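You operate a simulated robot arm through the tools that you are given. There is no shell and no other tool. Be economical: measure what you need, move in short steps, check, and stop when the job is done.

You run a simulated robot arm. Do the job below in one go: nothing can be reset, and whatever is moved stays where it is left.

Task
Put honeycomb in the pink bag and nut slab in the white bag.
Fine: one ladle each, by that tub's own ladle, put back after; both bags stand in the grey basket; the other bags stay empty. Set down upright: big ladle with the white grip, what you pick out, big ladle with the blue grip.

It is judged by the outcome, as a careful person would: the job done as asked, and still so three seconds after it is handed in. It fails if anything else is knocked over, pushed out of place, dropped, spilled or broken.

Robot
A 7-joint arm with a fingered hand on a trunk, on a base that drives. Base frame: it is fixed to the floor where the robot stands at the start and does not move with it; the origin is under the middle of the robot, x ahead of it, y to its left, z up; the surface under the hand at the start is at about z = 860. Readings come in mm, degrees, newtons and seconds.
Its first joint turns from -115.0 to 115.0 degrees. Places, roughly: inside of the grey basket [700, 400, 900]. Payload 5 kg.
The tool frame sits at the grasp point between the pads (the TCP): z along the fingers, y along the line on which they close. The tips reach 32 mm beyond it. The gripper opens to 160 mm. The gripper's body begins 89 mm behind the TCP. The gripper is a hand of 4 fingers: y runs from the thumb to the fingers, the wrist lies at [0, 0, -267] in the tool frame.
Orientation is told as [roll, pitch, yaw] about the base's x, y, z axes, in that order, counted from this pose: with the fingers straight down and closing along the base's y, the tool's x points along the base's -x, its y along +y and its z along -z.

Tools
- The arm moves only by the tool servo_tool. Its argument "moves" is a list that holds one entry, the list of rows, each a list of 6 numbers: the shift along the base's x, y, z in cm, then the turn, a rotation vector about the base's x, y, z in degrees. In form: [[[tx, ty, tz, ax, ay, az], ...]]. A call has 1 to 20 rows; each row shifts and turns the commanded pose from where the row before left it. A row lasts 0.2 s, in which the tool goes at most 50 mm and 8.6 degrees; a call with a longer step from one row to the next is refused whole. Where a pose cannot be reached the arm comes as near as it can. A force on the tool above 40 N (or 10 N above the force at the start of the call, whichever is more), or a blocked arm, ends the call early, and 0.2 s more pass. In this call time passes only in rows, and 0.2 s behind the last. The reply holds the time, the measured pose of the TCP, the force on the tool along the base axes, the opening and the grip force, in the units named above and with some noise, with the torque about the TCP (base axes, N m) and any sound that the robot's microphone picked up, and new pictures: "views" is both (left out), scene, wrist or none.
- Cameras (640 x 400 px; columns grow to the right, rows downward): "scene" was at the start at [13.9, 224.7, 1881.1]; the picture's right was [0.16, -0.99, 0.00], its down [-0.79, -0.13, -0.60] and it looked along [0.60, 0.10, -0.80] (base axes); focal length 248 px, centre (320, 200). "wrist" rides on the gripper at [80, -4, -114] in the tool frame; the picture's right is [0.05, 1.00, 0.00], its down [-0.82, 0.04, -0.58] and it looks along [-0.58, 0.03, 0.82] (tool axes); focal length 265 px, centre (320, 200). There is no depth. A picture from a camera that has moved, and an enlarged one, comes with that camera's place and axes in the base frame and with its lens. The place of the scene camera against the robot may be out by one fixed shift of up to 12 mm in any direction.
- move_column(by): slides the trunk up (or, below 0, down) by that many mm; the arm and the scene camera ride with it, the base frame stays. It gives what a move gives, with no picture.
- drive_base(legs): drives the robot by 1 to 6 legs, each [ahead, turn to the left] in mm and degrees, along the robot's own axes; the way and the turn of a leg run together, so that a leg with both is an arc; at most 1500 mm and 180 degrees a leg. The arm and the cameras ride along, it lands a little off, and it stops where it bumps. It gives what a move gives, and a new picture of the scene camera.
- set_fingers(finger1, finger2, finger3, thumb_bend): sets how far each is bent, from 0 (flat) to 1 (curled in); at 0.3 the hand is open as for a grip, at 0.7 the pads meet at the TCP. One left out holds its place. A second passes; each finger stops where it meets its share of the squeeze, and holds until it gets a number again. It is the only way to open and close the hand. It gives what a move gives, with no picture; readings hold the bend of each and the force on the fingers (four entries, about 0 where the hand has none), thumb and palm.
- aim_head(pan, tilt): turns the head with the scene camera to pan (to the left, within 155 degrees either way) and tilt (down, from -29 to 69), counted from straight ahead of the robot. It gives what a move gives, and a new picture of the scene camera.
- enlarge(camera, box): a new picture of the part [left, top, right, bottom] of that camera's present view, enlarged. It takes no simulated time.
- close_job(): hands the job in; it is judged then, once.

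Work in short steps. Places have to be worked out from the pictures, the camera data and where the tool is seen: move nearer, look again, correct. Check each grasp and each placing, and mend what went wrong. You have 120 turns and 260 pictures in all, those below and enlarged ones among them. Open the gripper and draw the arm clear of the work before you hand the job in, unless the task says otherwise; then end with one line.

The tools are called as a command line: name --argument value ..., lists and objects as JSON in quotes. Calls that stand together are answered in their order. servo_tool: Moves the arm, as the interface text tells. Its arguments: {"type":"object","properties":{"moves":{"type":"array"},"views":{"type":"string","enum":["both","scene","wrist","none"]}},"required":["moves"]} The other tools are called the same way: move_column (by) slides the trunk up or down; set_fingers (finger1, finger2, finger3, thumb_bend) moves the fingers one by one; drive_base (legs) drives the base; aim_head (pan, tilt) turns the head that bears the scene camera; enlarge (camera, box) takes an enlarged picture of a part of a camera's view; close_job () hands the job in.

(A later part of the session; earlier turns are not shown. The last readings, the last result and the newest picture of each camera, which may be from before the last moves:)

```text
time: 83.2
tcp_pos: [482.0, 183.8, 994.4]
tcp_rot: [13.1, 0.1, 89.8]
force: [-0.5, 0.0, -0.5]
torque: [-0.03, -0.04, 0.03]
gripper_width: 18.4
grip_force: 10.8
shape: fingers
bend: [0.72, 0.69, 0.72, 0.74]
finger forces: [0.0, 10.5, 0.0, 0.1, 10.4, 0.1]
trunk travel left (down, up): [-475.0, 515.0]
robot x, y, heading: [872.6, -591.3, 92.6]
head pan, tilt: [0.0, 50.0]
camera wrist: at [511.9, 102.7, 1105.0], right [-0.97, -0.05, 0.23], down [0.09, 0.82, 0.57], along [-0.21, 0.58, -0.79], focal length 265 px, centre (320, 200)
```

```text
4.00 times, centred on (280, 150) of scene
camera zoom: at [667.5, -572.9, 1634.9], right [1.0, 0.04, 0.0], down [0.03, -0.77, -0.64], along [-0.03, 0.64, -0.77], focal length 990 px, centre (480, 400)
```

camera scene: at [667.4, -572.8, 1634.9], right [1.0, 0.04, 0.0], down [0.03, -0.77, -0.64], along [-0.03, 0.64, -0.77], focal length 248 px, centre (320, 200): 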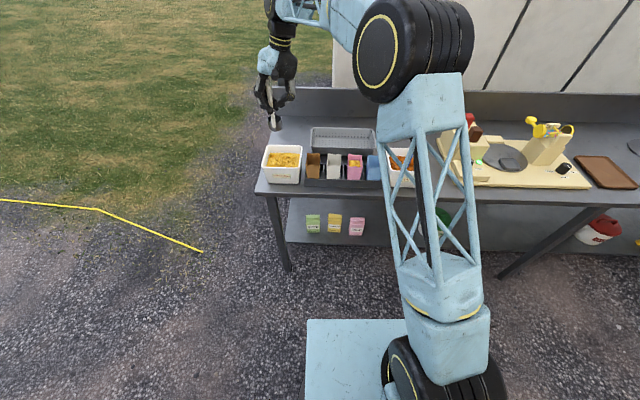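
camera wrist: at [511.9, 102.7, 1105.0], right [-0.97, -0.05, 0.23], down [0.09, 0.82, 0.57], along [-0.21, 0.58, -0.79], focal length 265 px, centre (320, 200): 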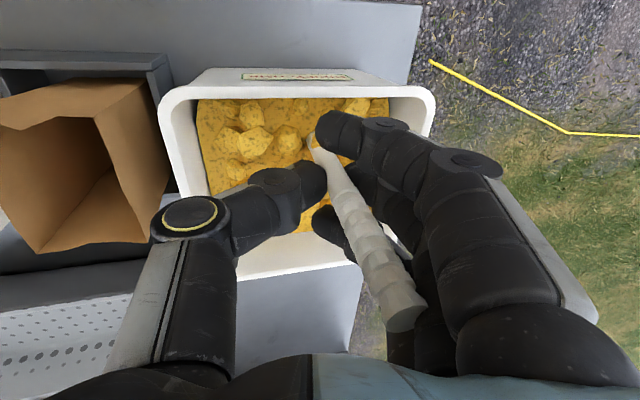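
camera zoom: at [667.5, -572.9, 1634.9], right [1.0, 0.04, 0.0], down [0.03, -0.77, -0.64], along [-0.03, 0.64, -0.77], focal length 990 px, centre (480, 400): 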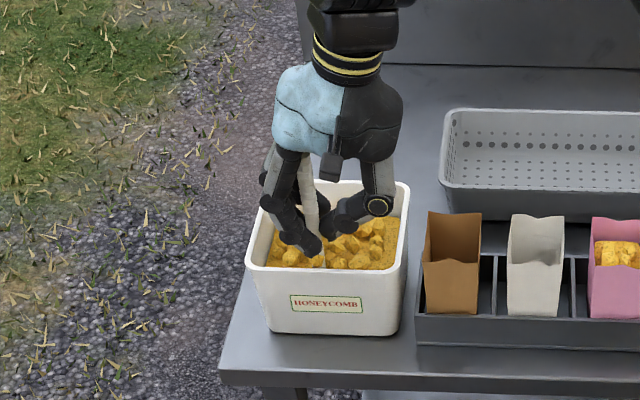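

A few mm more, then release: thumb and fingers opened only to 0.5.

servo_tool --moves '[[[0, 0, -0.4, 0, 0, 0], [0, 0, -0.3, 0, 0, 0]]]' --views "none"

set_fingers --finger1 0.5 --finger2 0.5 --finger3 0.5 --thumb_bend 0.5

servo_tool --moves '[[[0, 0, 2, 0, -4, 0], [0, 0, 3, 0, -5, 0], [0, 0, 4, 0, -4, 0], [0, 0, 4, 0, 0, 0], [0, 0, 4, 0, 0, 0], [0, 0, 4, 0, 0, 0]]]' --views "both"

enlarge --camera "scene" --box '[230, 100, 330, 200]'

```text
time: 83.8
tcp_pos: [481.6, 182.8, 986.9]
tcp_rot: [13.1, 0.0, 89.8]
force: [0.1, -0.7, -0.9]
torque: [-0.02, 0.01, -0.01]
gripper_width: 18.5
grip_force: 10.6
shape: fingers
bend: [0.72, 0.69, 0.72, 0.74]
finger forces: [0.0, 10.5, 0.0, 0.0, 10.5, 0.1]
trunk travel left (down, up): [-475.0, 515.0]
robot x, y, heading: [873.8, -592.9, 92.5]
head pan, tilt: [0.0, 50.0]
```

```text
time: 84.8
tcp_pos: [481.4, 182.5, 987.7]
tcp_rot: [13.1, 0.1, 89.8]
force: [0.5, 0.0, -0.2]
torque: [-0.01, -0.02, -0.01]
gripper_width: 90.4
grip_force: 0.0
shape: fingers
bend: [0.5, 0.5, 0.5, 0.5]
finger forces: [0.0, 0.0, 0.1, 0.0, 0.0, 0.0]
trunk travel left (down, up): [-475.0, 515.0]
robot x, y, heading: [875.3, -590.4, 92.3]
head pan, tilt: [0.0, 50.0]
```

```text
time: 86.2
tcp_pos: [481.6, 183.6, 1198.1]
tcp_rot: [0.2, 0.0, 89.8]
force: [0.9, 0.4, -0.2]
torque: [0.01, -0.02, 0.0]
gripper_width: 90.3
grip_force: 0.1
shape: fingers
bend: [0.5, 0.5, 0.5, 0.5]
finger forces: [0.0, 0.1, 0.0, 0.0, 0.1, 0.0]
trunk travel left (down, up): [-475.0, 515.0]
robot x, y, heading: [873.1, -593.1, 92.5]
head pan, tilt: [0.0, 50.0]
camera scene: at [667.6, -573.3, 1634.9], right [1.0, 0.04, 0.0], down [0.03, -0.77, -0.64], along [-0.03, 0.64, -0.77], focal length 248 px, centre (320, 200)
camera wrist: at [486.1, 102.7, 1312.1], right [-1.0, -0.05, 0.0], down [-0.04, 0.82, 0.58], along [-0.03, 0.58, -0.82], focal length 265 px, centre (320, 200)
```

scene: 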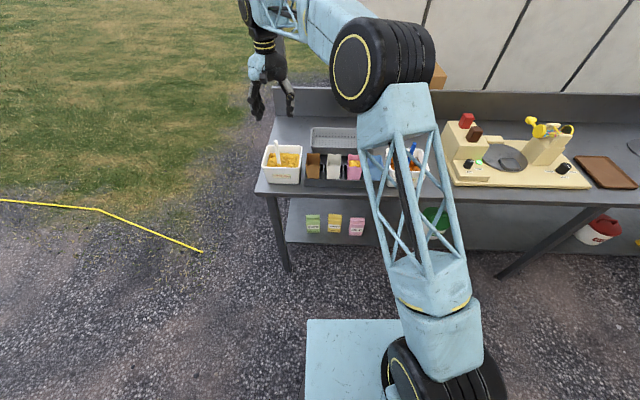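
wrist: 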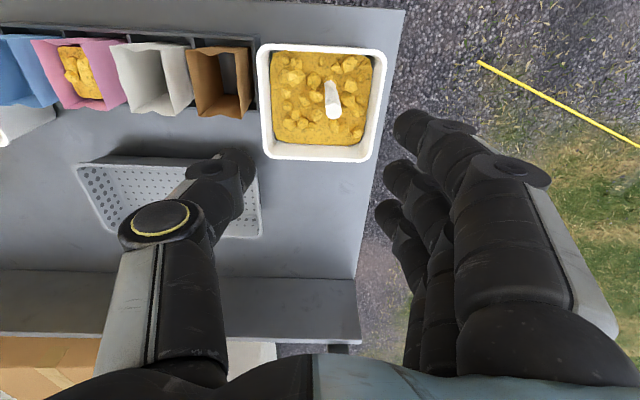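

```text
4.00 times, centred on (280, 150) of scene
camera zoom: at [667.6, -573.3, 1634.9], right [1.0, 0.04, 0.0], down [0.03, -0.77, -0.64], along [-0.03, 0.64, -0.77], focal length 990 px, centre (480, 400)
```

zoom: 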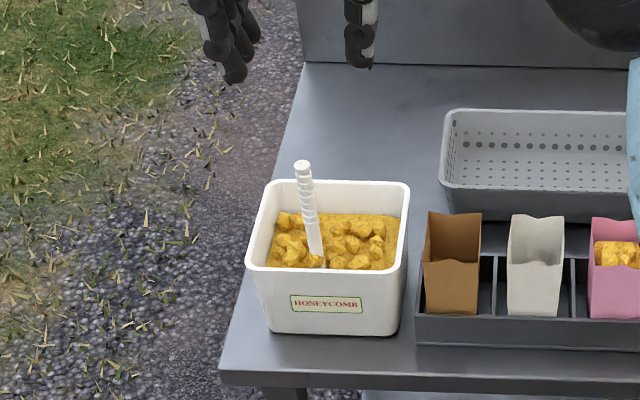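

Honeycomb ladle is back, upright. Now I move over to the nut slab tub at height.

servo_tool --moves '[[[4, 0, 1, 0, 0, 0], [4.5, 0, 1, 0, 0, 0], [4.5, 0, 1, 0, 0, 0], [4.5, 0, 0, 0, 0, 0], [4.5, 0, 0, 0, 0, 0], [4.5, 0, 0, 0, 0, 0], [4.5, 0, 0, 0, 0, 0], [4.5, 0, 0, 0, 0, 0], [4.5, 0, 0, 0, 0, 0], [4.5, 0, 0, 0, 0, 0], [4.5, 0, 0, 0, 0, 0]]]' --views "both"

enlarge --camera "wrist" --box '[160, 0, 480, 200]'

```text
time: 88.6
tcp_pos: [975.2, 181.1, 1228.7]
tcp_rot: [0.2, 0.0, 89.8]
force: [0.5, 0.1, -0.3]
torque: [-0.01, 0.05, 0.05]
gripper_width: 90.9
grip_force: 0.0
shape: fingers
bend: [0.5, 0.5, 0.5, 0.5]
finger forces: [0.0, 0.0, 0.0, 0.1, 0.1, 0.1]
trunk travel left (down, up): [-475.0, 515.0]
robot x, y, heading: [870.5, -592.2, 92.3]
head pan, tilt: [0.0, 50.0]
camera scene: at [668.7, -573.1, 1635.1], right [1.0, 0.04, 0.0], down [0.03, -0.77, -0.64], along [-0.03, 0.64, -0.77], focal length 248 px, centre (320, 200)
camera wrist: at [979.5, 100.5, 1342.2], right [-1.0, -0.05, 0.0], down [-0.04, 0.82, 0.58], along [-0.03, 0.58, -0.82], focal length 265 px, centre (320, 200)
```

scene: 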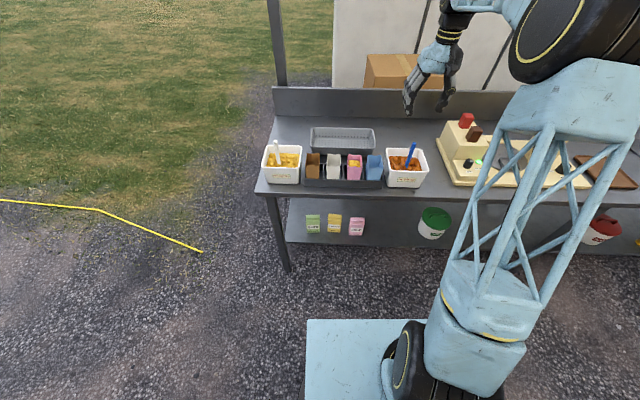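
wrist: 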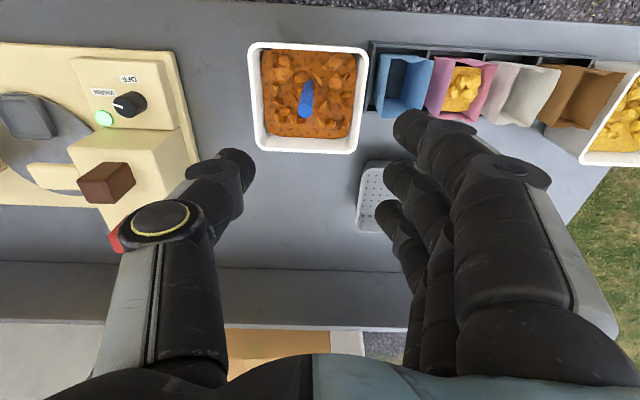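

```text
2.00 times, centred on (320, 100) of wrist
camera zoom: at [979.5, 100.5, 1342.2], right [-1.0, -0.05, 0.0], down [-0.04, 0.82, 0.58], along [-0.03, 0.58, -0.82], focal length 531 px, centre (320, 400)
```

zoom: 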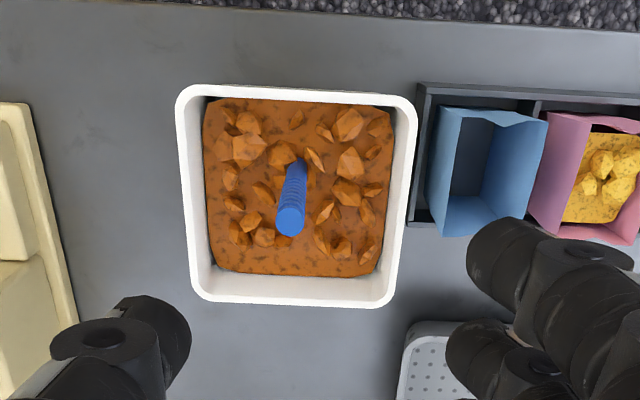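

Nut ladle handle at about (991, 187), same layout as the other tub. I descend over it and check midway.

servo_tool --moves '[[[1.6, 0.4, -3, 0, 0, 0], [0, 0, -4, 0, 0, 0], [0, 0, -4, 0, 0, 0]]]' --views "wrist"

enlarge --camera "wrist" --box '[220, 50, 420, 175]'

```text
time: 89.4
tcp_pos: [988.9, 188.1, 1117.2]
tcp_rot: [0.2, 0.0, 89.8]
force: [-0.4, -0.4, -1.1]
torque: [0.02, -0.04, 0.0]
gripper_width: 90.9
grip_force: 0.0
shape: fingers
bend: [0.5, 0.5, 0.5, 0.5]
finger forces: [0.1, 0.0, 0.0, 0.0, 0.0, 0.0]
trunk travel left (down, up): [-475.0, 515.0]
robot x, y, heading: [869.1, -587.5, 92.5]
head pan, tilt: [0.0, 50.0]
camera wrist: at [993.3, 106.9, 1231.1], right [-1.0, -0.05, 0.0], down [-0.04, 0.82, 0.58], along [-0.03, 0.58, -0.82], focal length 265 px, centre (320, 200)
```

wrist: 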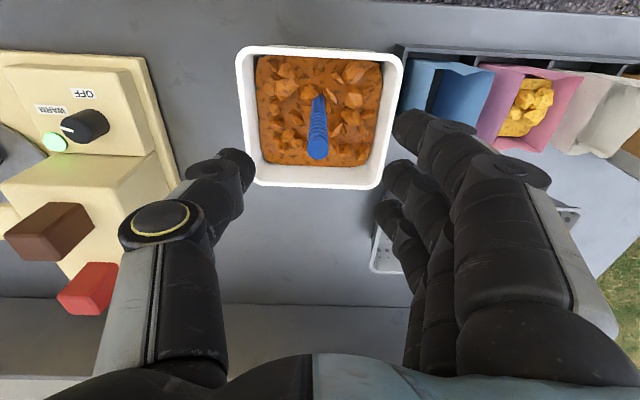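

```text
3.20 times, centred on (320, 112) of wrist
camera zoom: at [993.3, 106.9, 1231.1], right [-1.0, -0.05, 0.0], down [-0.04, 0.82, 0.58], along [-0.03, 0.58, -0.82], focal length 849 px, centre (320, 480)
```

zoom: 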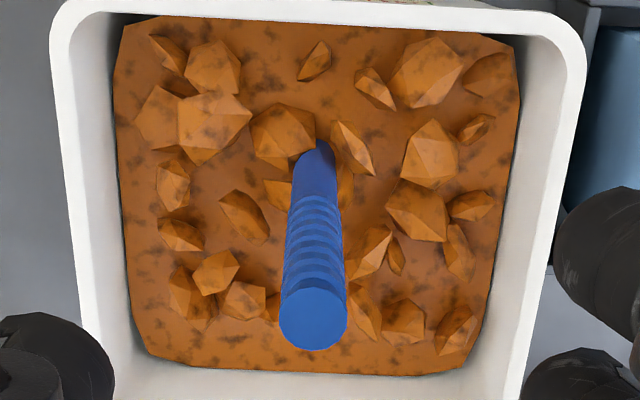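

Handle at (990.5, 184.5). I descend the rest and grip.

servo_tool --moves '[[[0.15, -0.4, -4, 0, 0, 0], [0, 0, -4, 0, 0, 0], [0, 0, -3, 0, 0, 0], [0, 0, -1.9, 0, 0, 0]]]' --views "wrist"

set_fingers --finger1 0.72 --finger2 0.78 --finger3 0.72 --thumb_bend 0.78

enlarge --camera "wrist" --box '[100, 50, 580, 350]'

```text
time: 90.4
tcp_pos: [990.0, 182.5, 986.5]
tcp_rot: [0.0, 0.0, 89.8]
force: [-0.4, 0.1, 0.5]
torque: [0.01, -0.02, 0.01]
gripper_width: 90.6
grip_force: 0.0
shape: fingers
bend: [0.5, 0.5, 0.5, 0.5]
finger forces: [0.0, 0.1, 0.0, 0.0, 0.0, 0.0]
trunk travel left (down, up): [-475.0, 515.0]
robot x, y, heading: [869.0, -590.3, 92.6]
head pan, tilt: [0.0, 50.0]
camera wrist: at [994.6, 102.3, 1101.9], right [-1.0, -0.05, 0.0], down [-0.04, 0.82, 0.58], along [-0.03, 0.58, -0.82], focal length 265 px, centre (320, 200)
```

wrist: 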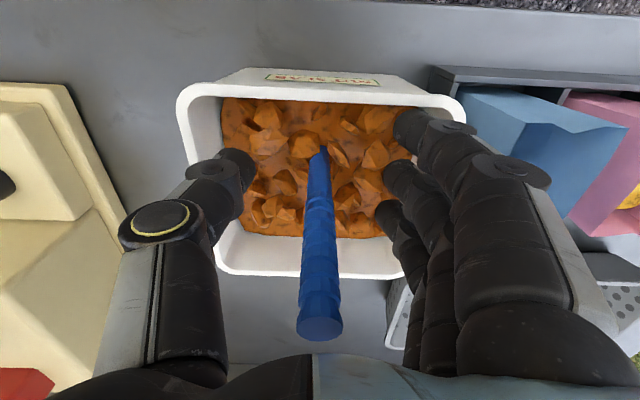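

```text
time: 91.4
tcp_pos: [989.5, 182.1, 986.5]
tcp_rot: [0.1, 0.0, 89.8]
force: [-1.0, 0.3, -0.8]
torque: [-0.01, 0.01, -0.01]
gripper_width: 17.2
grip_force: 0.7
shape: fingers
bend: [0.72, 0.71, 0.72, 0.76]
finger forces: [0.1, 0.0, 2.5, 0.0, 0.0, 0.1]
trunk travel left (down, up): [-475.0, 515.0]
robot x, y, heading: [872.4, -589.4, 92.4]
head pan, tilt: [0.0, 50.0]
```

```text
1.33 times, centred on (340, 200) of wrist
camera zoom: at [994.5, 102.2, 1102.2], right [-1.0, -0.05, 0.0], down [-0.04, 0.82, 0.58], along [-0.03, 0.58, -0.82], focal length 354 px, centre (293, 200)
```

zoom: 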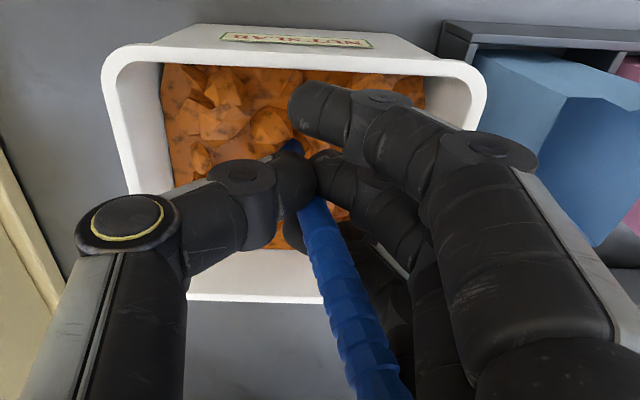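

The handle slipped past the finger toward +y (it stands a bit farther than I judged). I open and look again.

set_fingers --finger1 0.5 --finger2 0.5 --finger3 0.5 --thumb_bend 0.5

servo_tool --moves '[[[0, 0.6, 0, 0, 0, 0]]]' --views "wrist"

enlarge --camera "scene" --box '[360, 110, 460, 200]'

```text
time: 92.4
tcp_pos: [989.9, 182.9, 987.5]
tcp_rot: [0.0, -0.1, 89.9]
force: [-0.6, 0.2, 0.6]
torque: [0.01, -0.02, 0.0]
gripper_width: 90.5
grip_force: 0.1
shape: fingers
bend: [0.5, 0.5, 0.5, 0.5]
finger forces: [0.0, 0.1, 0.1, 0.1, 0.0, 0.0]
trunk travel left (down, up): [-475.0, 515.0]
robot x, y, heading: [872.5, -594.9, 92.4]
head pan, tilt: [0.0, 50.0]
```

```text
time: 92.8
tcp_pos: [989.9, 188.4, 988.0]
tcp_rot: [0.2, 0.1, 89.7]
force: [0.7, 0.3, 0.6]
torque: [-0.02, 0.01, -0.02]
gripper_width: 90.4
grip_force: 0.0
shape: fingers
bend: [0.5, 0.5, 0.5, 0.5]
finger forces: [0.0, 0.1, 0.0, 0.0, 0.1, 0.1]
trunk travel left (down, up): [-475.0, 515.0]
robot x, y, heading: [871.0, -591.9, 92.4]
head pan, tilt: [0.0, 50.0]
camera wrist: at [994.5, 108.1, 1102.2], right [-1.0, -0.05, 0.0], down [-0.04, 0.82, 0.58], along [-0.03, 0.58, -0.82], focal length 265 px, centre (320, 200)
```

wrist: 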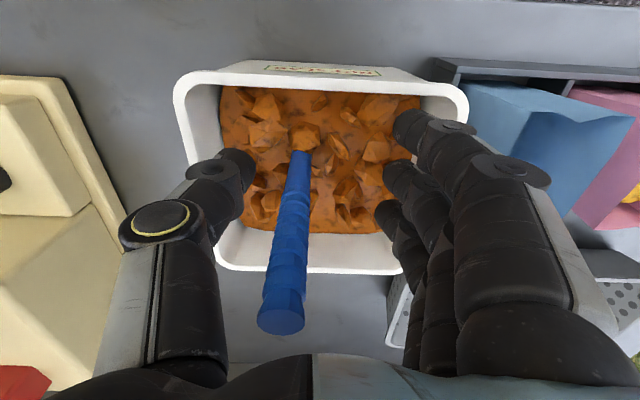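

```text
4.44 times, centred on (410, 155) of scene
camera zoom: at [667.9, -573.0, 1634.9], right [1.0, 0.04, 0.0], down [0.03, -0.77, -0.64], along [-0.03, 0.64, -0.77], focal length 1100 px, centre (-80, 400)
```

zoom: 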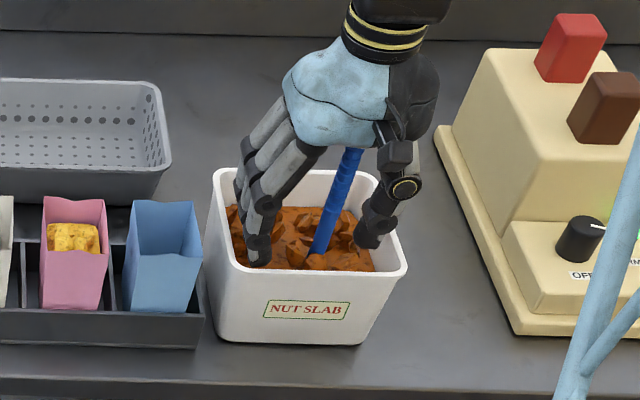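

The ladle handle now stands at about (1003, 186) at grip height, slightly leaning but free. I centre on it and close again.

servo_tool --moves '[[[1.2, -0.1, 0.3, 0, 0, 0]]]' --views "wrist"

enlarge --camera "wrist" --box '[160, 80, 480, 280]'

```text
time: 93.2
tcp_pos: [1000.5, 187.1, 992.2]
tcp_rot: [0.1, 0.2, 89.8]
force: [-2.4, 0.1, 0.5]
torque: [0.01, 0.02, -0.01]
gripper_width: 87.9
grip_force: 0.8
shape: fingers
bend: [0.5, 0.5, 0.5, 0.51]
finger forces: [0.1, 0.1, 0.0, 0.1, 1.6, 0.0]
trunk travel left (down, up): [-475.0, 515.0]
robot x, y, heading: [864.4, -593.3, 92.4]
head pan, tilt: [0.0, 50.0]
camera wrist: at [1005.9, 107.2, 1105.6], right [-1.0, -0.05, 0.0], down [-0.04, 0.82, 0.58], along [-0.03, 0.58, -0.82], focal length 265 px, centre (320, 200)
```

wrist: 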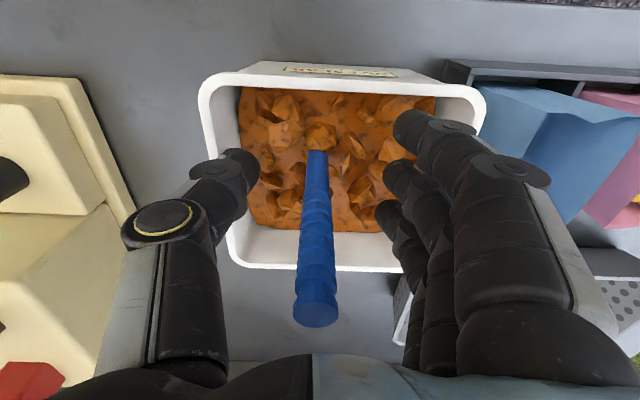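

```text
2.00 times, centred on (320, 180) of wrist
camera zoom: at [1005.9, 107.2, 1105.6], right [-1.0, -0.05, 0.0], down [-0.04, 0.82, 0.58], along [-0.03, 0.58, -0.82], focal length 531 px, centre (320, 240)
```

zoom: 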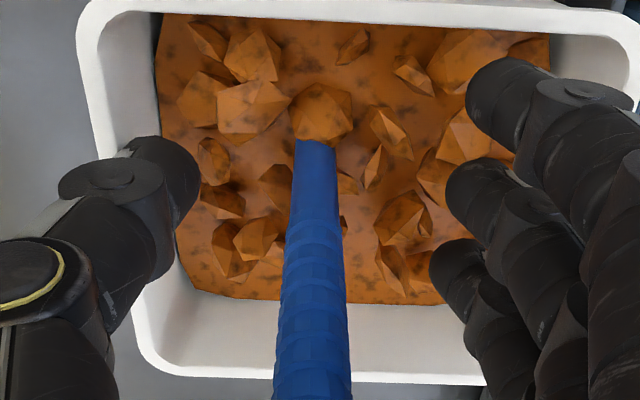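

The thumb just touches the tub wall, so I first pull the thumb in a bit, then close.

set_fingers --finger1 0.6 --finger2 0.6 --finger3 0.6 --thumb_bend 0.6

servo_tool --moves '[[[0.2, 0.2, -0.2, 0, 0, 0]]]' --views "wrist"

```text
time: 94.2
tcp_pos: [1001.9, 187.9, 991.2]
tcp_rot: [0.2, -0.1, 89.9]
force: [-0.3, 0.4, 0.2]
torque: [0.01, 0.0, -0.01]
gripper_width: 54.1
grip_force: 0.1
shape: fingers
bend: [0.6, 0.6, 0.6, 0.6]
finger forces: [0.0, 0.0, 0.1, 0.0, 0.1, 0.0]
trunk travel left (down, up): [-475.0, 515.0]
robot x, y, heading: [872.3, -591.0, 92.5]
head pan, tilt: [0.0, 50.0]
```

```text
time: 94.6
tcp_pos: [1003.9, 189.8, 990.1]
tcp_rot: [0.1, 0.1, 89.8]
force: [0.0, 0.0, 0.2]
torque: [-0.03, 0.01, 0.02]
gripper_width: 54.5
grip_force: 0.2
shape: fingers
bend: [0.6, 0.6, 0.6, 0.6]
finger forces: [0.0, 0.0, 0.1, 0.0, 0.0, 0.0]
trunk travel left (down, up): [-475.0, 515.0]
robot x, y, heading: [872.6, -591.5, 92.3]
head pan, tilt: [0.0, 50.0]
camera wrist: at [1008.5, 109.3, 1104.2], right [-1.0, -0.05, 0.0], down [-0.04, 0.82, 0.58], along [-0.03, 0.58, -0.82], focal length 265 px, centre (320, 200)
```

wrist: 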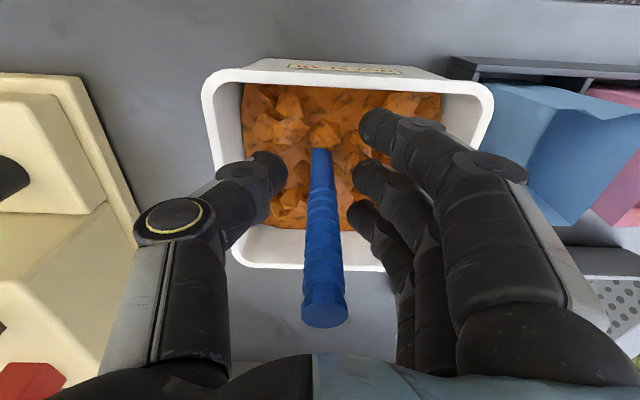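

Handle is centred between the thumb and the middle finger. Closing.

set_fingers --finger1 0.72 --finger2 0.78 --finger3 0.72 --thumb_bend 0.78

enlarge --camera "wrist" --box '[100, 50, 580, 350]'

```text
time: 95.6
tcp_pos: [1003.0, 189.5, 991.1]
tcp_rot: [0.1, 0.0, 89.8]
force: [-0.3, 0.7, -0.5]
torque: [0.0, -0.01, 0.01]
gripper_width: 19.6
grip_force: 10.3
shape: fingers
bend: [0.72, 0.69, 0.72, 0.73]
finger forces: [0.0, 10.4, 0.0, 0.0, 10.0, 0.0]
trunk travel left (down, up): [-475.0, 515.0]
robot x, y, heading: [871.1, -589.8, 92.3]
head pan, tilt: [0.0, 50.0]
```

```text
1.33 times, centred on (340, 200) of wrist
camera zoom: at [1008.4, 109.2, 1104.2], right [-1.0, -0.05, 0.0], down [-0.04, 0.82, 0.58], along [-0.03, 0.58, -0.82], focal length 354 px, centre (293, 200)
```

zoom: 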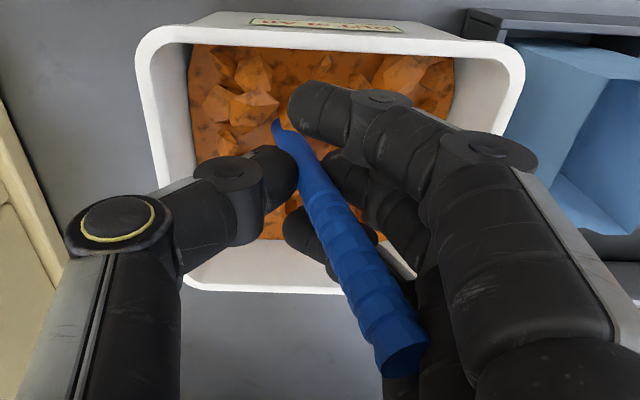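

Gripped at 10 N. I lift with the same slow leveling turn.

servo_tool --moves '[[[0, 0, 1, 0, 1, 0], [0, 0, 2, 0, 3, 0], [0, 0, 2, 0, 3, 0], [0, 0, 2, 0, 3, 0], [0, 0, 3, 0, 3, 0], [0, 0, 3, 0, 0, 0], [0, 0, 3, 0, 0, 0], [0, 0, 3, 0, 0, 0]]]' --views "both"

enlarge --camera "scene" --box '[370, 60, 470, 160]'

enlarge --camera "wrist" --box '[160, 0, 480, 200]'

```text
time: 97.4
tcp_pos: [1004.0, 189.0, 1180.9]
tcp_rot: [13.2, 0.1, 89.8]
force: [-0.6, 0.1, -0.9]
torque: [-0.01, -0.01, 0.0]
gripper_width: 19.6
grip_force: 10.8
shape: fingers
bend: [0.72, 0.69, 0.72, 0.73]
finger forces: [0.0, 10.4, 0.0, 0.0, 10.2, 0.0]
trunk travel left (down, up): [-475.0, 515.0]
robot x, y, heading: [874.7, -593.0, 92.2]
head pan, tilt: [0.0, 50.0]
camera scene: at [667.9, -573.3, 1634.9], right [1.0, 0.04, 0.0], down [0.03, -0.77, -0.64], along [-0.03, 0.64, -0.77], focal length 248 px, centre (320, 200)
camera wrist: at [1034.6, 109.0, 1291.2], right [-0.97, -0.05, 0.23], down [0.09, 0.82, 0.57], along [-0.21, 0.58, -0.79], focal length 265 px, centre (320, 200)
```

scene: 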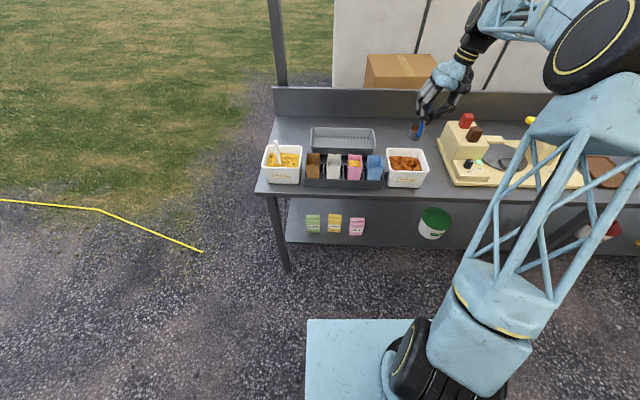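
wrist: 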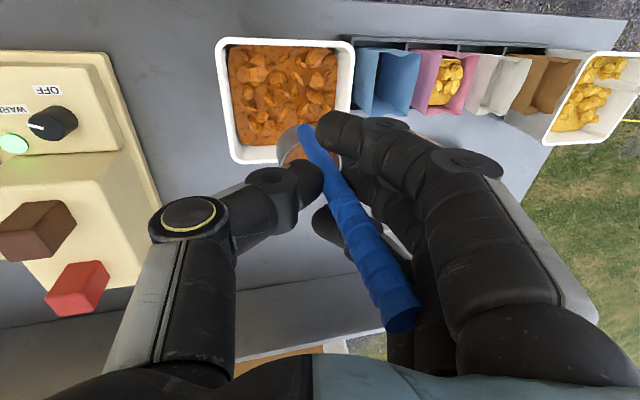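

```text
4.00 times, centred on (420, 110) of scene
camera zoom: at [667.9, -573.3, 1634.9], right [1.0, 0.04, 0.0], down [0.03, -0.77, -0.64], along [-0.03, 0.64, -0.77], focal length 990 px, centre (-80, 560)
```

zoom: 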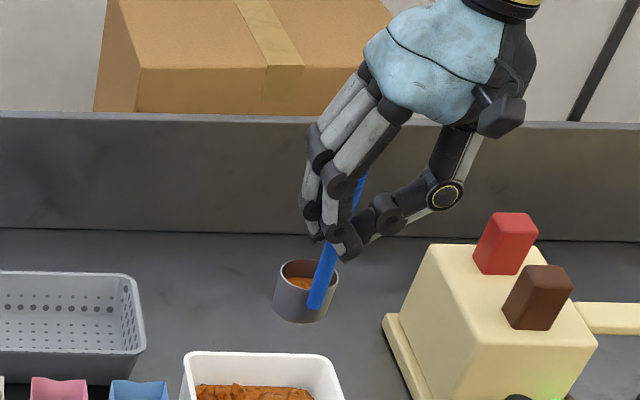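

```text
2.00 times, centred on (320, 100) of wrist
camera zoom: at [1034.6, 109.0, 1291.2], right [-0.97, -0.05, 0.23], down [0.09, 0.82, 0.57], along [-0.21, 0.58, -0.79], focal length 531 px, centre (320, 400)
```

zoom: 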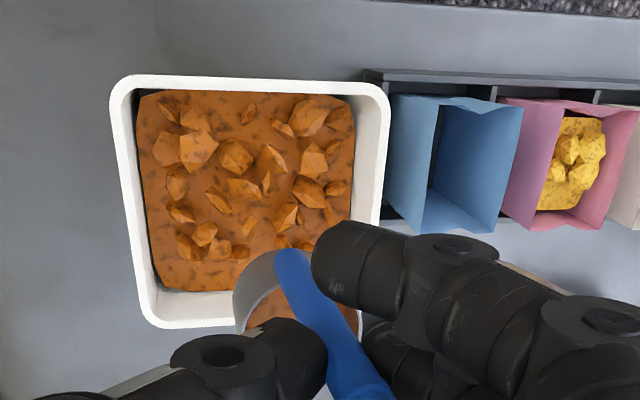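

The nut ladle is full and upright; cup a bit toward −x of the handle. I back up 110 mm to the proven pouring distance, then carry it over the white bag with the −90° turn.

drive_base --legs '[[-112, 0]]'

servo_tool --moves '[[[-1.5, 0.5, 1, 0, 0, -5], [-3, 0.6, 1, 0, 0, -8], [-3, 0.6, 0, 0, 0, -8], [-3, 0.6, 0, 0, 0, -8], [-3, 0.6, 0, 0, 0, -8], [-3, 0.6, 0, 0, 0, -8], [-3, 0.6, 0, 0, 0, -8], [-3, 0.6, 0, 0, 0, -8], [-3, 0.6, 0, 0, 0, -8], [-3, 0.6, 0, 0, 0, -8], [-3, 0.6, 0, 0, 0, -8], [-2, 0.5, 0, 0, 0, -5]]]' --views "both"

enlarge --camera "scene" --box '[270, 70, 420, 170]'

```text
time: 98.6
tcp_pos: [1008.9, 73.3, 1181.5]
tcp_rot: [13.1, 0.1, 89.8]
force: [0.6, 0.5, -0.4]
torque: [-0.01, 0.01, -0.01]
gripper_width: 19.5
grip_force: 10.3
shape: fingers
bend: [0.72, 0.69, 0.72, 0.73]
finger forces: [0.0, 10.4, 0.0, 0.1, 10.2, 0.0]
trunk travel left (down, up): [-475.0, 515.0]
robot x, y, heading: [876.6, -706.3, 92.1]
head pan, tilt: [0.0, 50.0]
camera scene: at [672.6, -689.1, 1635.0], right [1.0, 0.04, 0.0], down [0.03, -0.76, -0.64], along [-0.03, 0.64, -0.77], focal length 248 px, centre (320, 200)
```

scene: 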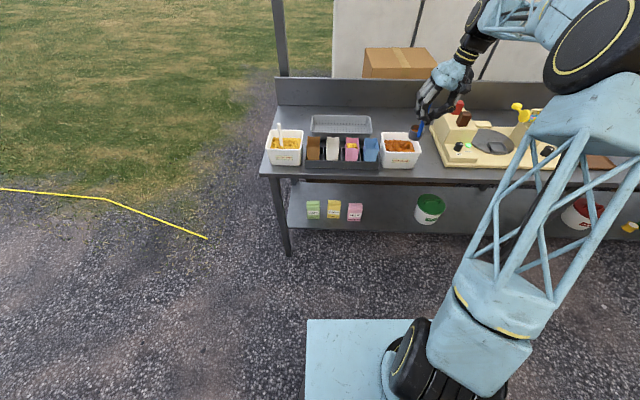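

```text
time: 101.2
tcp_pos: [674.5, 144.0, 1200.2]
tcp_rot: [13.2, 0.1, -0.3]
force: [0.9, -0.1, -0.9]
torque: [-0.04, 0.02, -0.01]
gripper_width: 19.6
grip_force: 10.6
shape: fingers
bend: [0.72, 0.69, 0.72, 0.73]
finger forces: [0.0, 10.4, 0.0, 0.0, 10.2, 0.0]
trunk travel left (down, up): [-475.0, 515.0]
robot x, y, heading: [874.7, -708.4, 92.1]
head pan, tilt: [0.0, 50.0]
camera scene: at [671.8, -688.3, 1634.8], right [1.0, 0.04, 0.0], down [0.03, -0.77, -0.64], along [-0.03, 0.64, -0.77], focal length 248 px, centre (320, 200)
camera wrist: at [594.2, 114.9, 1310.5], right [-0.05, 0.97, 0.23], down [0.82, -0.09, 0.57], along [0.58, 0.21, -0.79], focal length 265 px, centre (320, 200)
```

scene: 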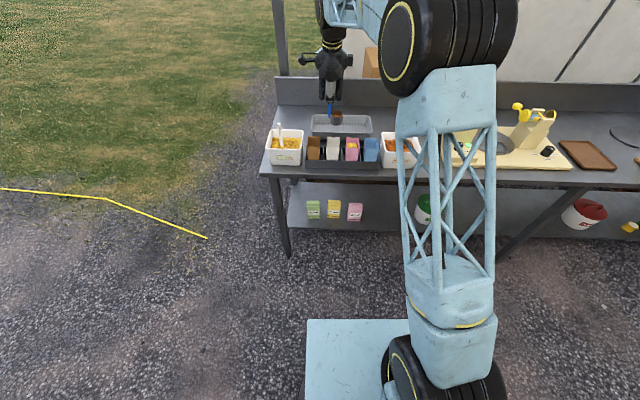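
wrist: 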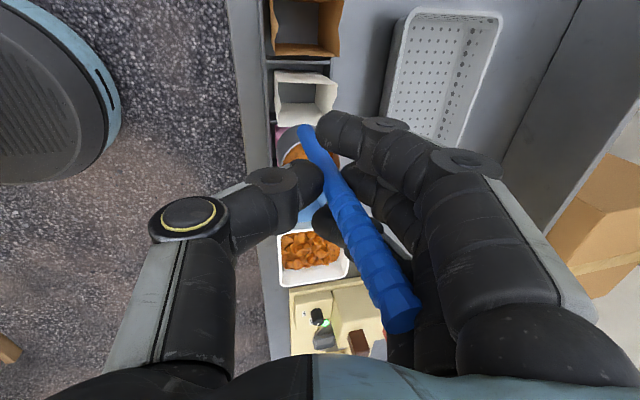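

```text
4.00 times, centred on (345, 120) of scene
camera zoom: at [671.8, -688.3, 1634.8], right [1.0, 0.04, 0.0], down [0.03, -0.77, -0.64], along [-0.03, 0.64, -0.77], focal length 990 px, centre (220, 520)
```

zoom: 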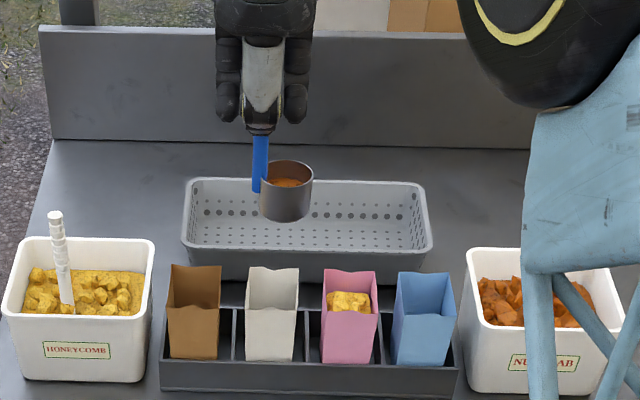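

Scene view: cup ≈ 9 mm right of the white bag's centre. I shift −9 mm and tilt to 40° above the white bag as before.

servo_tool --moves '[[[-0.9, 0.4, -1.5, 0, 0, 0], [0, 0.3, -1.9, 8, 0, 0], [0, 0.3, -1.9, 8, 0, 0], [0, 0.3, -1.9, 8, 0, 0], [0, 0.3, -1.9, 8, 0, 0], [0, 0.2, -1.9, 8, 0, 0]]]' --views "wrist"

```text
time: 102.6
tcp_pos: [670.6, 163.5, 1090.3]
tcp_rot: [53.2, 0.4, -0.4]
force: [-10.3, -2.9, 0.4]
torque: [0.09, -0.56, -0.7]
gripper_width: 19.5
grip_force: 11.3
shape: fingers
bend: [0.72, 0.69, 0.72, 0.73]
finger forces: [0.1, 10.5, 0.1, 0.0, 11.0, 0.0]
trunk travel left (down, up): [-475.0, 515.0]
robot x, y, heading: [875.9, -708.7, 92.3]
head pan, tilt: [0.0, 50.0]
camera wrist: at [590.5, 71.2, 1155.3], right [-0.04, 0.6, 0.8], down [0.81, -0.44, 0.37], along [0.58, 0.67, -0.47], focal length 265 px, centre (320, 200)
```

wrist: 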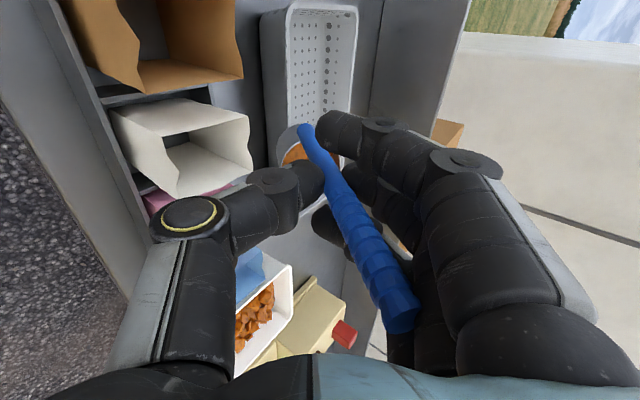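

There's an unexpected −10 N along x. I check the scene before going on.

servo_tool --moves '[[[0, 0, 0, 0, 0, 0]]]' --views "scene"

enlarge --camera "scene" --box '[250, 30, 430, 170]'

```text
time: 103.0
tcp_pos: [665.7, 161.4, 1090.3]
tcp_rot: [53.3, 0.1, -0.2]
force: [-0.1, -0.6, -0.5]
torque: [-0.04, -0.02, -0.07]
gripper_width: 18.9
grip_force: 11.5
shape: fingers
bend: [0.72, 0.69, 0.72, 0.73]
finger forces: [0.0, 10.6, 0.1, 0.0, 11.0, 0.0]
trunk travel left (down, up): [-475.0, 515.0]
robot x, y, heading: [872.3, -709.0, 92.5]
head pan, tilt: [0.0, 50.0]
camera scene: at [671.4, -689.5, 1634.8], right [1.0, 0.04, 0.0], down [0.03, -0.77, -0.64], along [-0.02, 0.64, -0.77], focal length 248 px, centre (320, 200)
```

scene: 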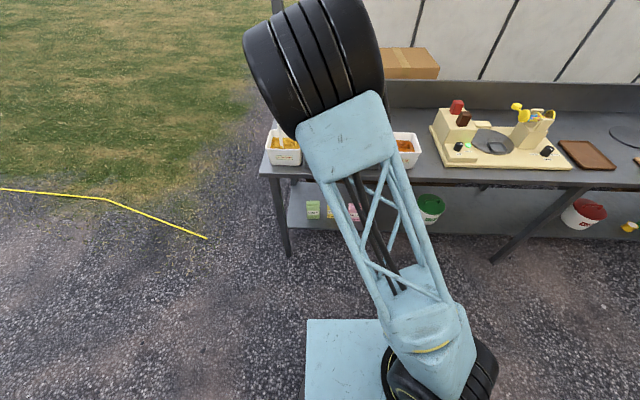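

```text
2.86 times, centred on (340, 100) of scene
camera zoom: at [671.4, -689.5, 1634.8], right [1.0, 0.04, 0.0], down [0.03, -0.77, -0.64], along [-0.02, 0.64, -0.77], focal length 707 px, centre (263, 486)
```

zoom: 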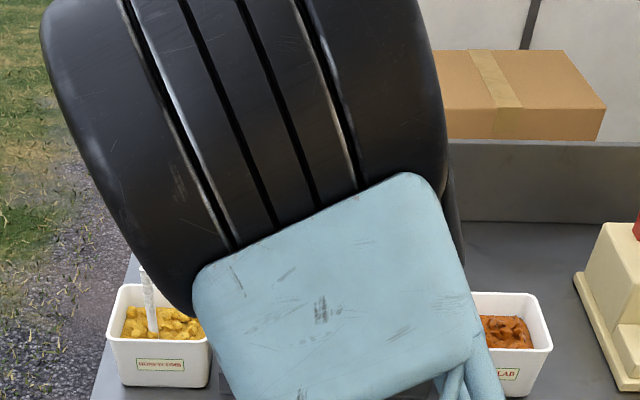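

That was only the elbow swinging (force is now 0). I tilt on to 80° with the lip over the white bag, slowly.

servo_tool --moves '[[[-0.2, -0.4, -0.1, 4, 0, 0], [0, -0.35, -0.2, 4, 0, 0], [0, -0.35, -0.2, 4, 0, 0], [0, -0.35, -0.2, 4, 0, 0], [0, -0.35, -0.25, 4, 0, 0], [0, -0.35, -0.3, 4, 0, 0], [0, -0.35, -0.3, 4, 0, 0], [0, -0.35, -0.35, 4, 0, 0], [0, -0.35, -0.35, 4, 0, 0], [0, -0.35, -0.35, 4, 0, 0], [0, 0, 0, 0, 0, 0]]]' --views "wrist"

enlarge --camera "wrist" --box '[80, 40, 400, 240]'

```text
time: 105.4
tcp_pos: [661.2, 126.7, 1064.3]
tcp_rot: [93.2, 0.2, 0.0]
force: [0.1, -0.3, -0.9]
torque: [-0.08, 0.03, 0.01]
gripper_width: 19.2
grip_force: 11.4
shape: fingers
bend: [0.72, 0.69, 0.72, 0.73]
finger forces: [0.0, 10.9, 0.0, 0.1, 11.5, 0.0]
trunk travel left (down, up): [-475.0, 515.0]
robot x, y, heading: [872.4, -711.5, 92.2]
head pan, tilt: [0.0, 50.0]
camera wrist: at [583.1, 13.1, 1055.0], right [-0.05, -0.06, 1.0], down [0.82, -0.58, 0.01], along [0.58, 0.81, 0.07], focal length 265 px, centre (320, 200)
```

wrist: 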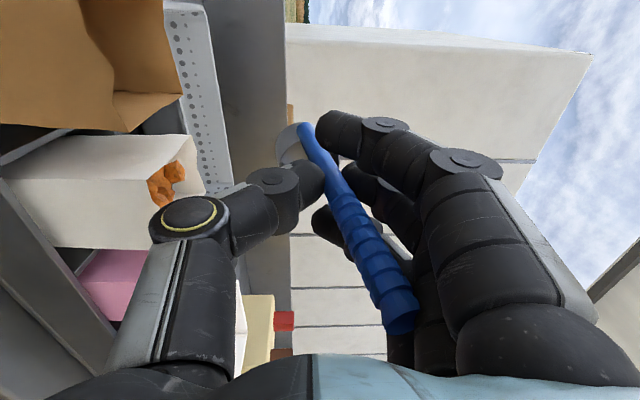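

```text
2.00 times, centred on (240, 140) of wrist
camera zoom: at [583.1, 13.1, 1055.0], right [-0.05, -0.06, 1.0], down [0.82, -0.58, 0.01], along [0.58, 0.81, 0.07], focal length 531 px, centre (480, 320)
```

zoom: 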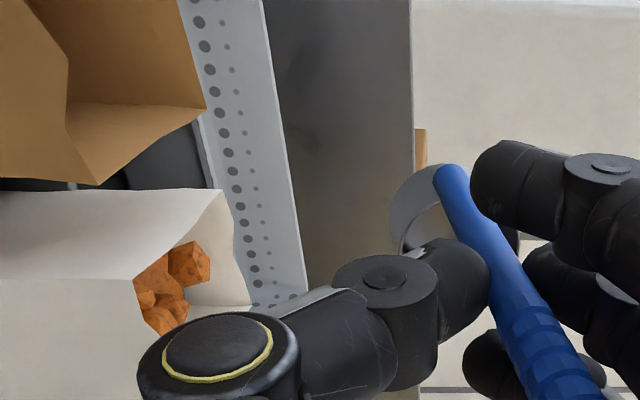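

The nut slab is in the white bag. A little more tilt to empty the cup, then up and back upright.

servo_tool --moves '[[[0, -0.3, -0.2, 5, 0, 0], [0, -0.3, -0.3, 5, 0, 0], [0, -0.2, -0.3, 5, 0, 0], [0, -0.2, -0.3, 5, 0, 0], [0, 0, 0, 0, 0, 0], [0, 0, 0, 0, 0, 0]]]' --views "none"

servo_tool --moves '[[[0, 0, 3, -6, 0, 0], [0, 0, 3, -7, 0, 0], [0, 0, 3, -7, 0, 0], [0, 0.5, 3, -8, 0, 0], [0, 0.5, 2, -8, 0, 0], [0, 0.5, 2, -8, 0, 0], [0, 0.5, 0, -7, 0, 0], [0, 0.5, 0, -7, 0, 0], [0, 0.5, 0, -7, 0, 0], [0, 0.5, 0, -7, 0, 0], [0, 0, 0, -7, 0, 0], [0, 0, 0, -7, 0, 0], [0, 0, 0, -7, 0, 0], [0, 0, 0, -7, 0, 0]]]' --views "both"

enlarge --camera "scene" --box '[270, 70, 420, 170]'

```text
time: 106.8
tcp_pos: [663.8, 115.5, 1054.5]
tcp_rot: [113.2, 0.2, 0.1]
force: [1.0, 0.8, -1.6]
torque: [-0.07, 0.03, 0.0]
gripper_width: 19.2
grip_force: 11.3
shape: fingers
bend: [0.72, 0.69, 0.72, 0.73]
finger forces: [0.0, 11.0, 0.1, 0.1, 11.5, 0.0]
trunk travel left (down, up): [-475.0, 515.0]
robot x, y, heading: [876.0, -706.3, 92.3]
head pan, tilt: [0.0, 50.0]
```

```text
time: 109.8
tcp_pos: [663.7, 152.6, 1212.0]
tcp_rot: [12.9, 0.0, -0.3]
force: [0.3, 0.2, -0.2]
torque: [0.01, 0.05, 0.02]
gripper_width: 18.7
grip_force: 11.1
shape: fingers
bend: [0.72, 0.69, 0.72, 0.74]
finger forces: [0.1, 10.8, 0.1, 0.1, 10.7, 0.0]
trunk travel left (down, up): [-475.0, 515.0]
robot x, y, heading: [875.3, -707.4, 92.3]
head pan, tilt: [0.0, 50.0]
camera scene: at [672.6, -687.9, 1634.9], right [1.0, 0.04, 0.0], down [0.03, -0.77, -0.64], along [-0.03, 0.64, -0.77], focal length 248 px, centre (320, 200)
camera wrist: at [584.0, 122.9, 1323.5], right [-0.05, 0.97, 0.22], down [0.82, -0.09, 0.57], along [0.58, 0.21, -0.79], focal length 265 px, centre (320, 200)
```

scene: 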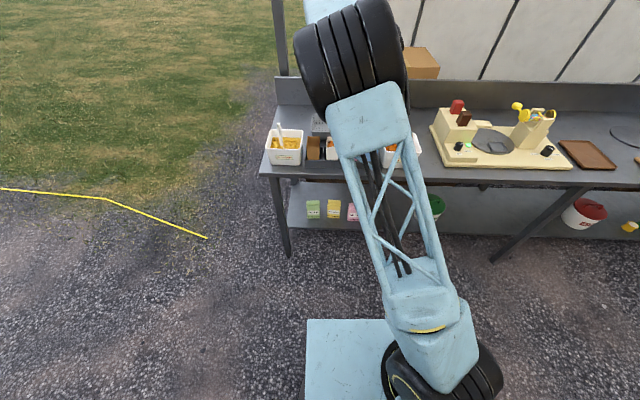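
wrist: 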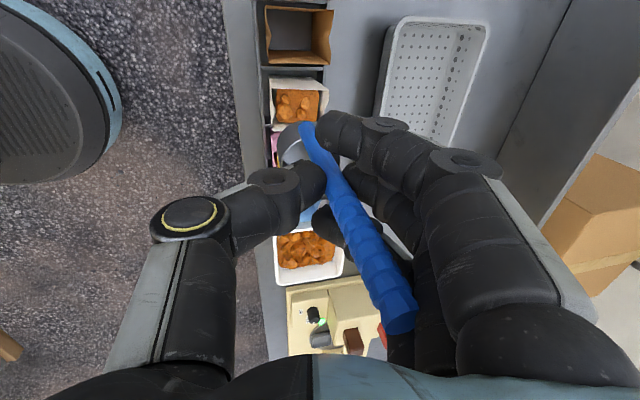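

```text
4.00 times, centred on (345, 120) of scene
camera zoom: at [672.6, -687.9, 1634.9], right [1.0, 0.04, 0.0], down [0.03, -0.77, -0.64], along [-0.03, 0.64, -0.77], focal length 990 px, centre (220, 520)
```

zoom: 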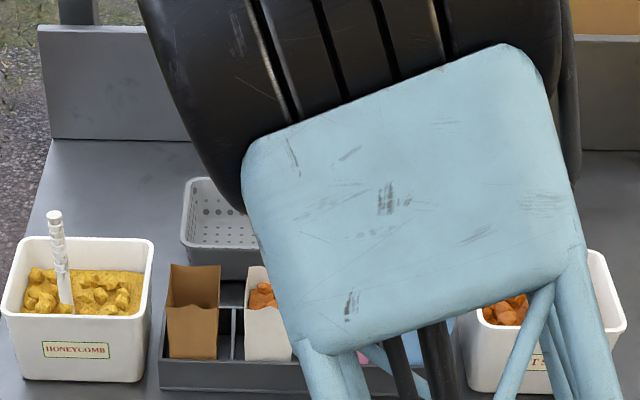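

White bag has the nut slab. I drive forward again and carry the ladle back over its tub.

drive_base --legs '[[115, 0]]'

servo_tool --moves '[[[2, -0.8, 0, 0, 0, 5], [2.8, -0.8, 0, 0, 0, 8], [2.8, -0.8, 0, 0, 0, 8], [2.8, -0.8, 0, 0, 0, 8], [2.8, -0.8, 0, 0, 0, 8], [2.8, -0.8, 0, 0, 0, 8], [2.8, -0.8, 0, 0, 0, 8], [2.8, -0.8, 0, 0, 0, 8], [2.8, -0.8, 0, 0, 0, 8], [2.8, -0.8, 0, 0, 0, 8], [2.8, 0, 0, 0, 0, 8], [2.5, 0, 0, 0, 0, 5]]]' --views "both"

enlarge --camera "scene" --box '[290, 60, 450, 200]'

```text
time: 111.0
tcp_pos: [658.2, 270.1, 1212.7]
tcp_rot: [13.1, -0.1, -0.2]
force: [0.3, 0.0, -1.9]
torque: [-0.02, 0.02, 0.0]
gripper_width: 18.7
grip_force: 10.3
shape: fingers
bend: [0.72, 0.69, 0.72, 0.74]
finger forces: [0.0, 10.8, 0.0, 0.0, 10.7, 0.0]
trunk travel left (down, up): [-475.0, 515.0]
robot x, y, heading: [868.0, -590.1, 92.4]
head pan, tilt: [0.0, 50.0]
camera scene: at [667.4, -571.6, 1634.8], right [1.0, 0.04, 0.0], down [0.03, -0.77, -0.64], along [-0.03, 0.64, -0.77], focal length 248 px, centre (320, 200)
```

scene: 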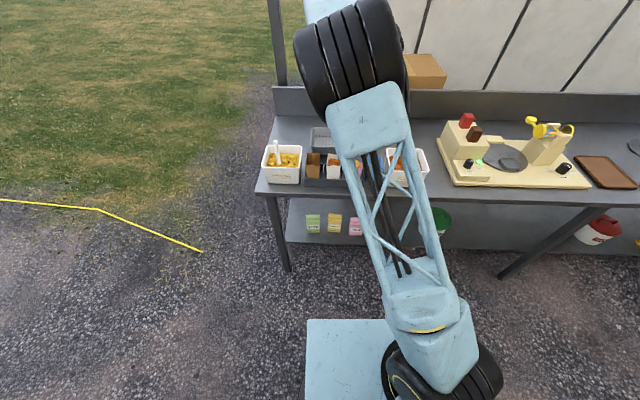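

```text
time: 113.7
tcp_pos: [985.2, 189.2, 1212.9]
tcp_rot: [13.0, 0.0, 89.9]
force: [0.4, -0.4, -0.6]
torque: [-0.02, 0.0, 0.0]
gripper_width: 18.6
grip_force: 10.9
shape: fingers
bend: [0.72, 0.69, 0.72, 0.74]
finger forces: [0.2, 10.8, 0.0, 0.0, 10.8, 0.1]
trunk travel left (down, up): [-475.0, 515.0]
robot x, y, heading: [872.0, -588.3, 92.5]
head pan, tilt: [0.0, 50.0]
camera scene: at [668.5, -572.3, 1635.0], right [1.0, 0.04, 0.0], down [0.03, -0.77, -0.64], along [-0.03, 0.64, -0.77], focal length 248 px, centre (320, 200)
camera wrist: at [1015.0, 108.4, 1323.4], right [-0.97, -0.05, 0.23], down [0.09, 0.82, 0.57], along [-0.21, 0.58, -0.79], focal length 265 px, centre (320, 200)
```

scene: 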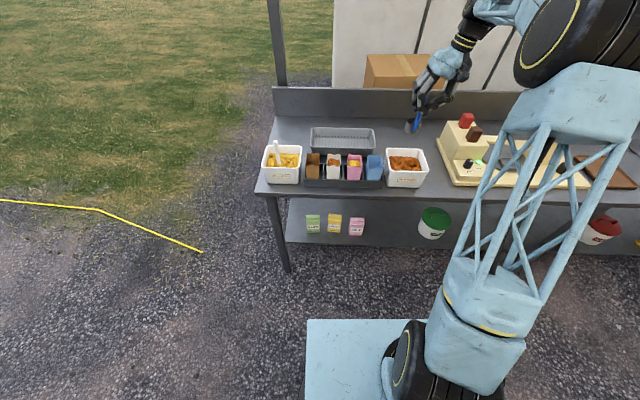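
wrist: 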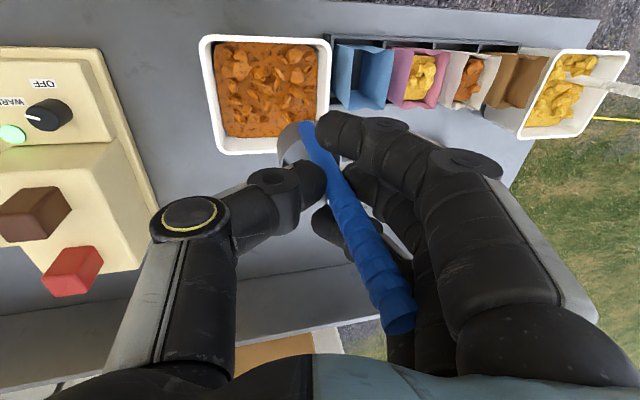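

```text
2.86 times, centred on (370, 130) of scene
camera zoom: at [668.5, -572.3, 1635.0], right [1.0, 0.04, 0.0], down [0.03, -0.77, -0.64], along [-0.03, 0.64, -0.77], focal length 707 px, centre (177, 400)
```

zoom: 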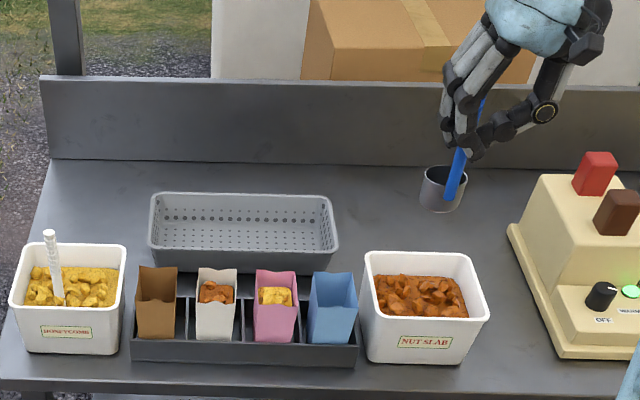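

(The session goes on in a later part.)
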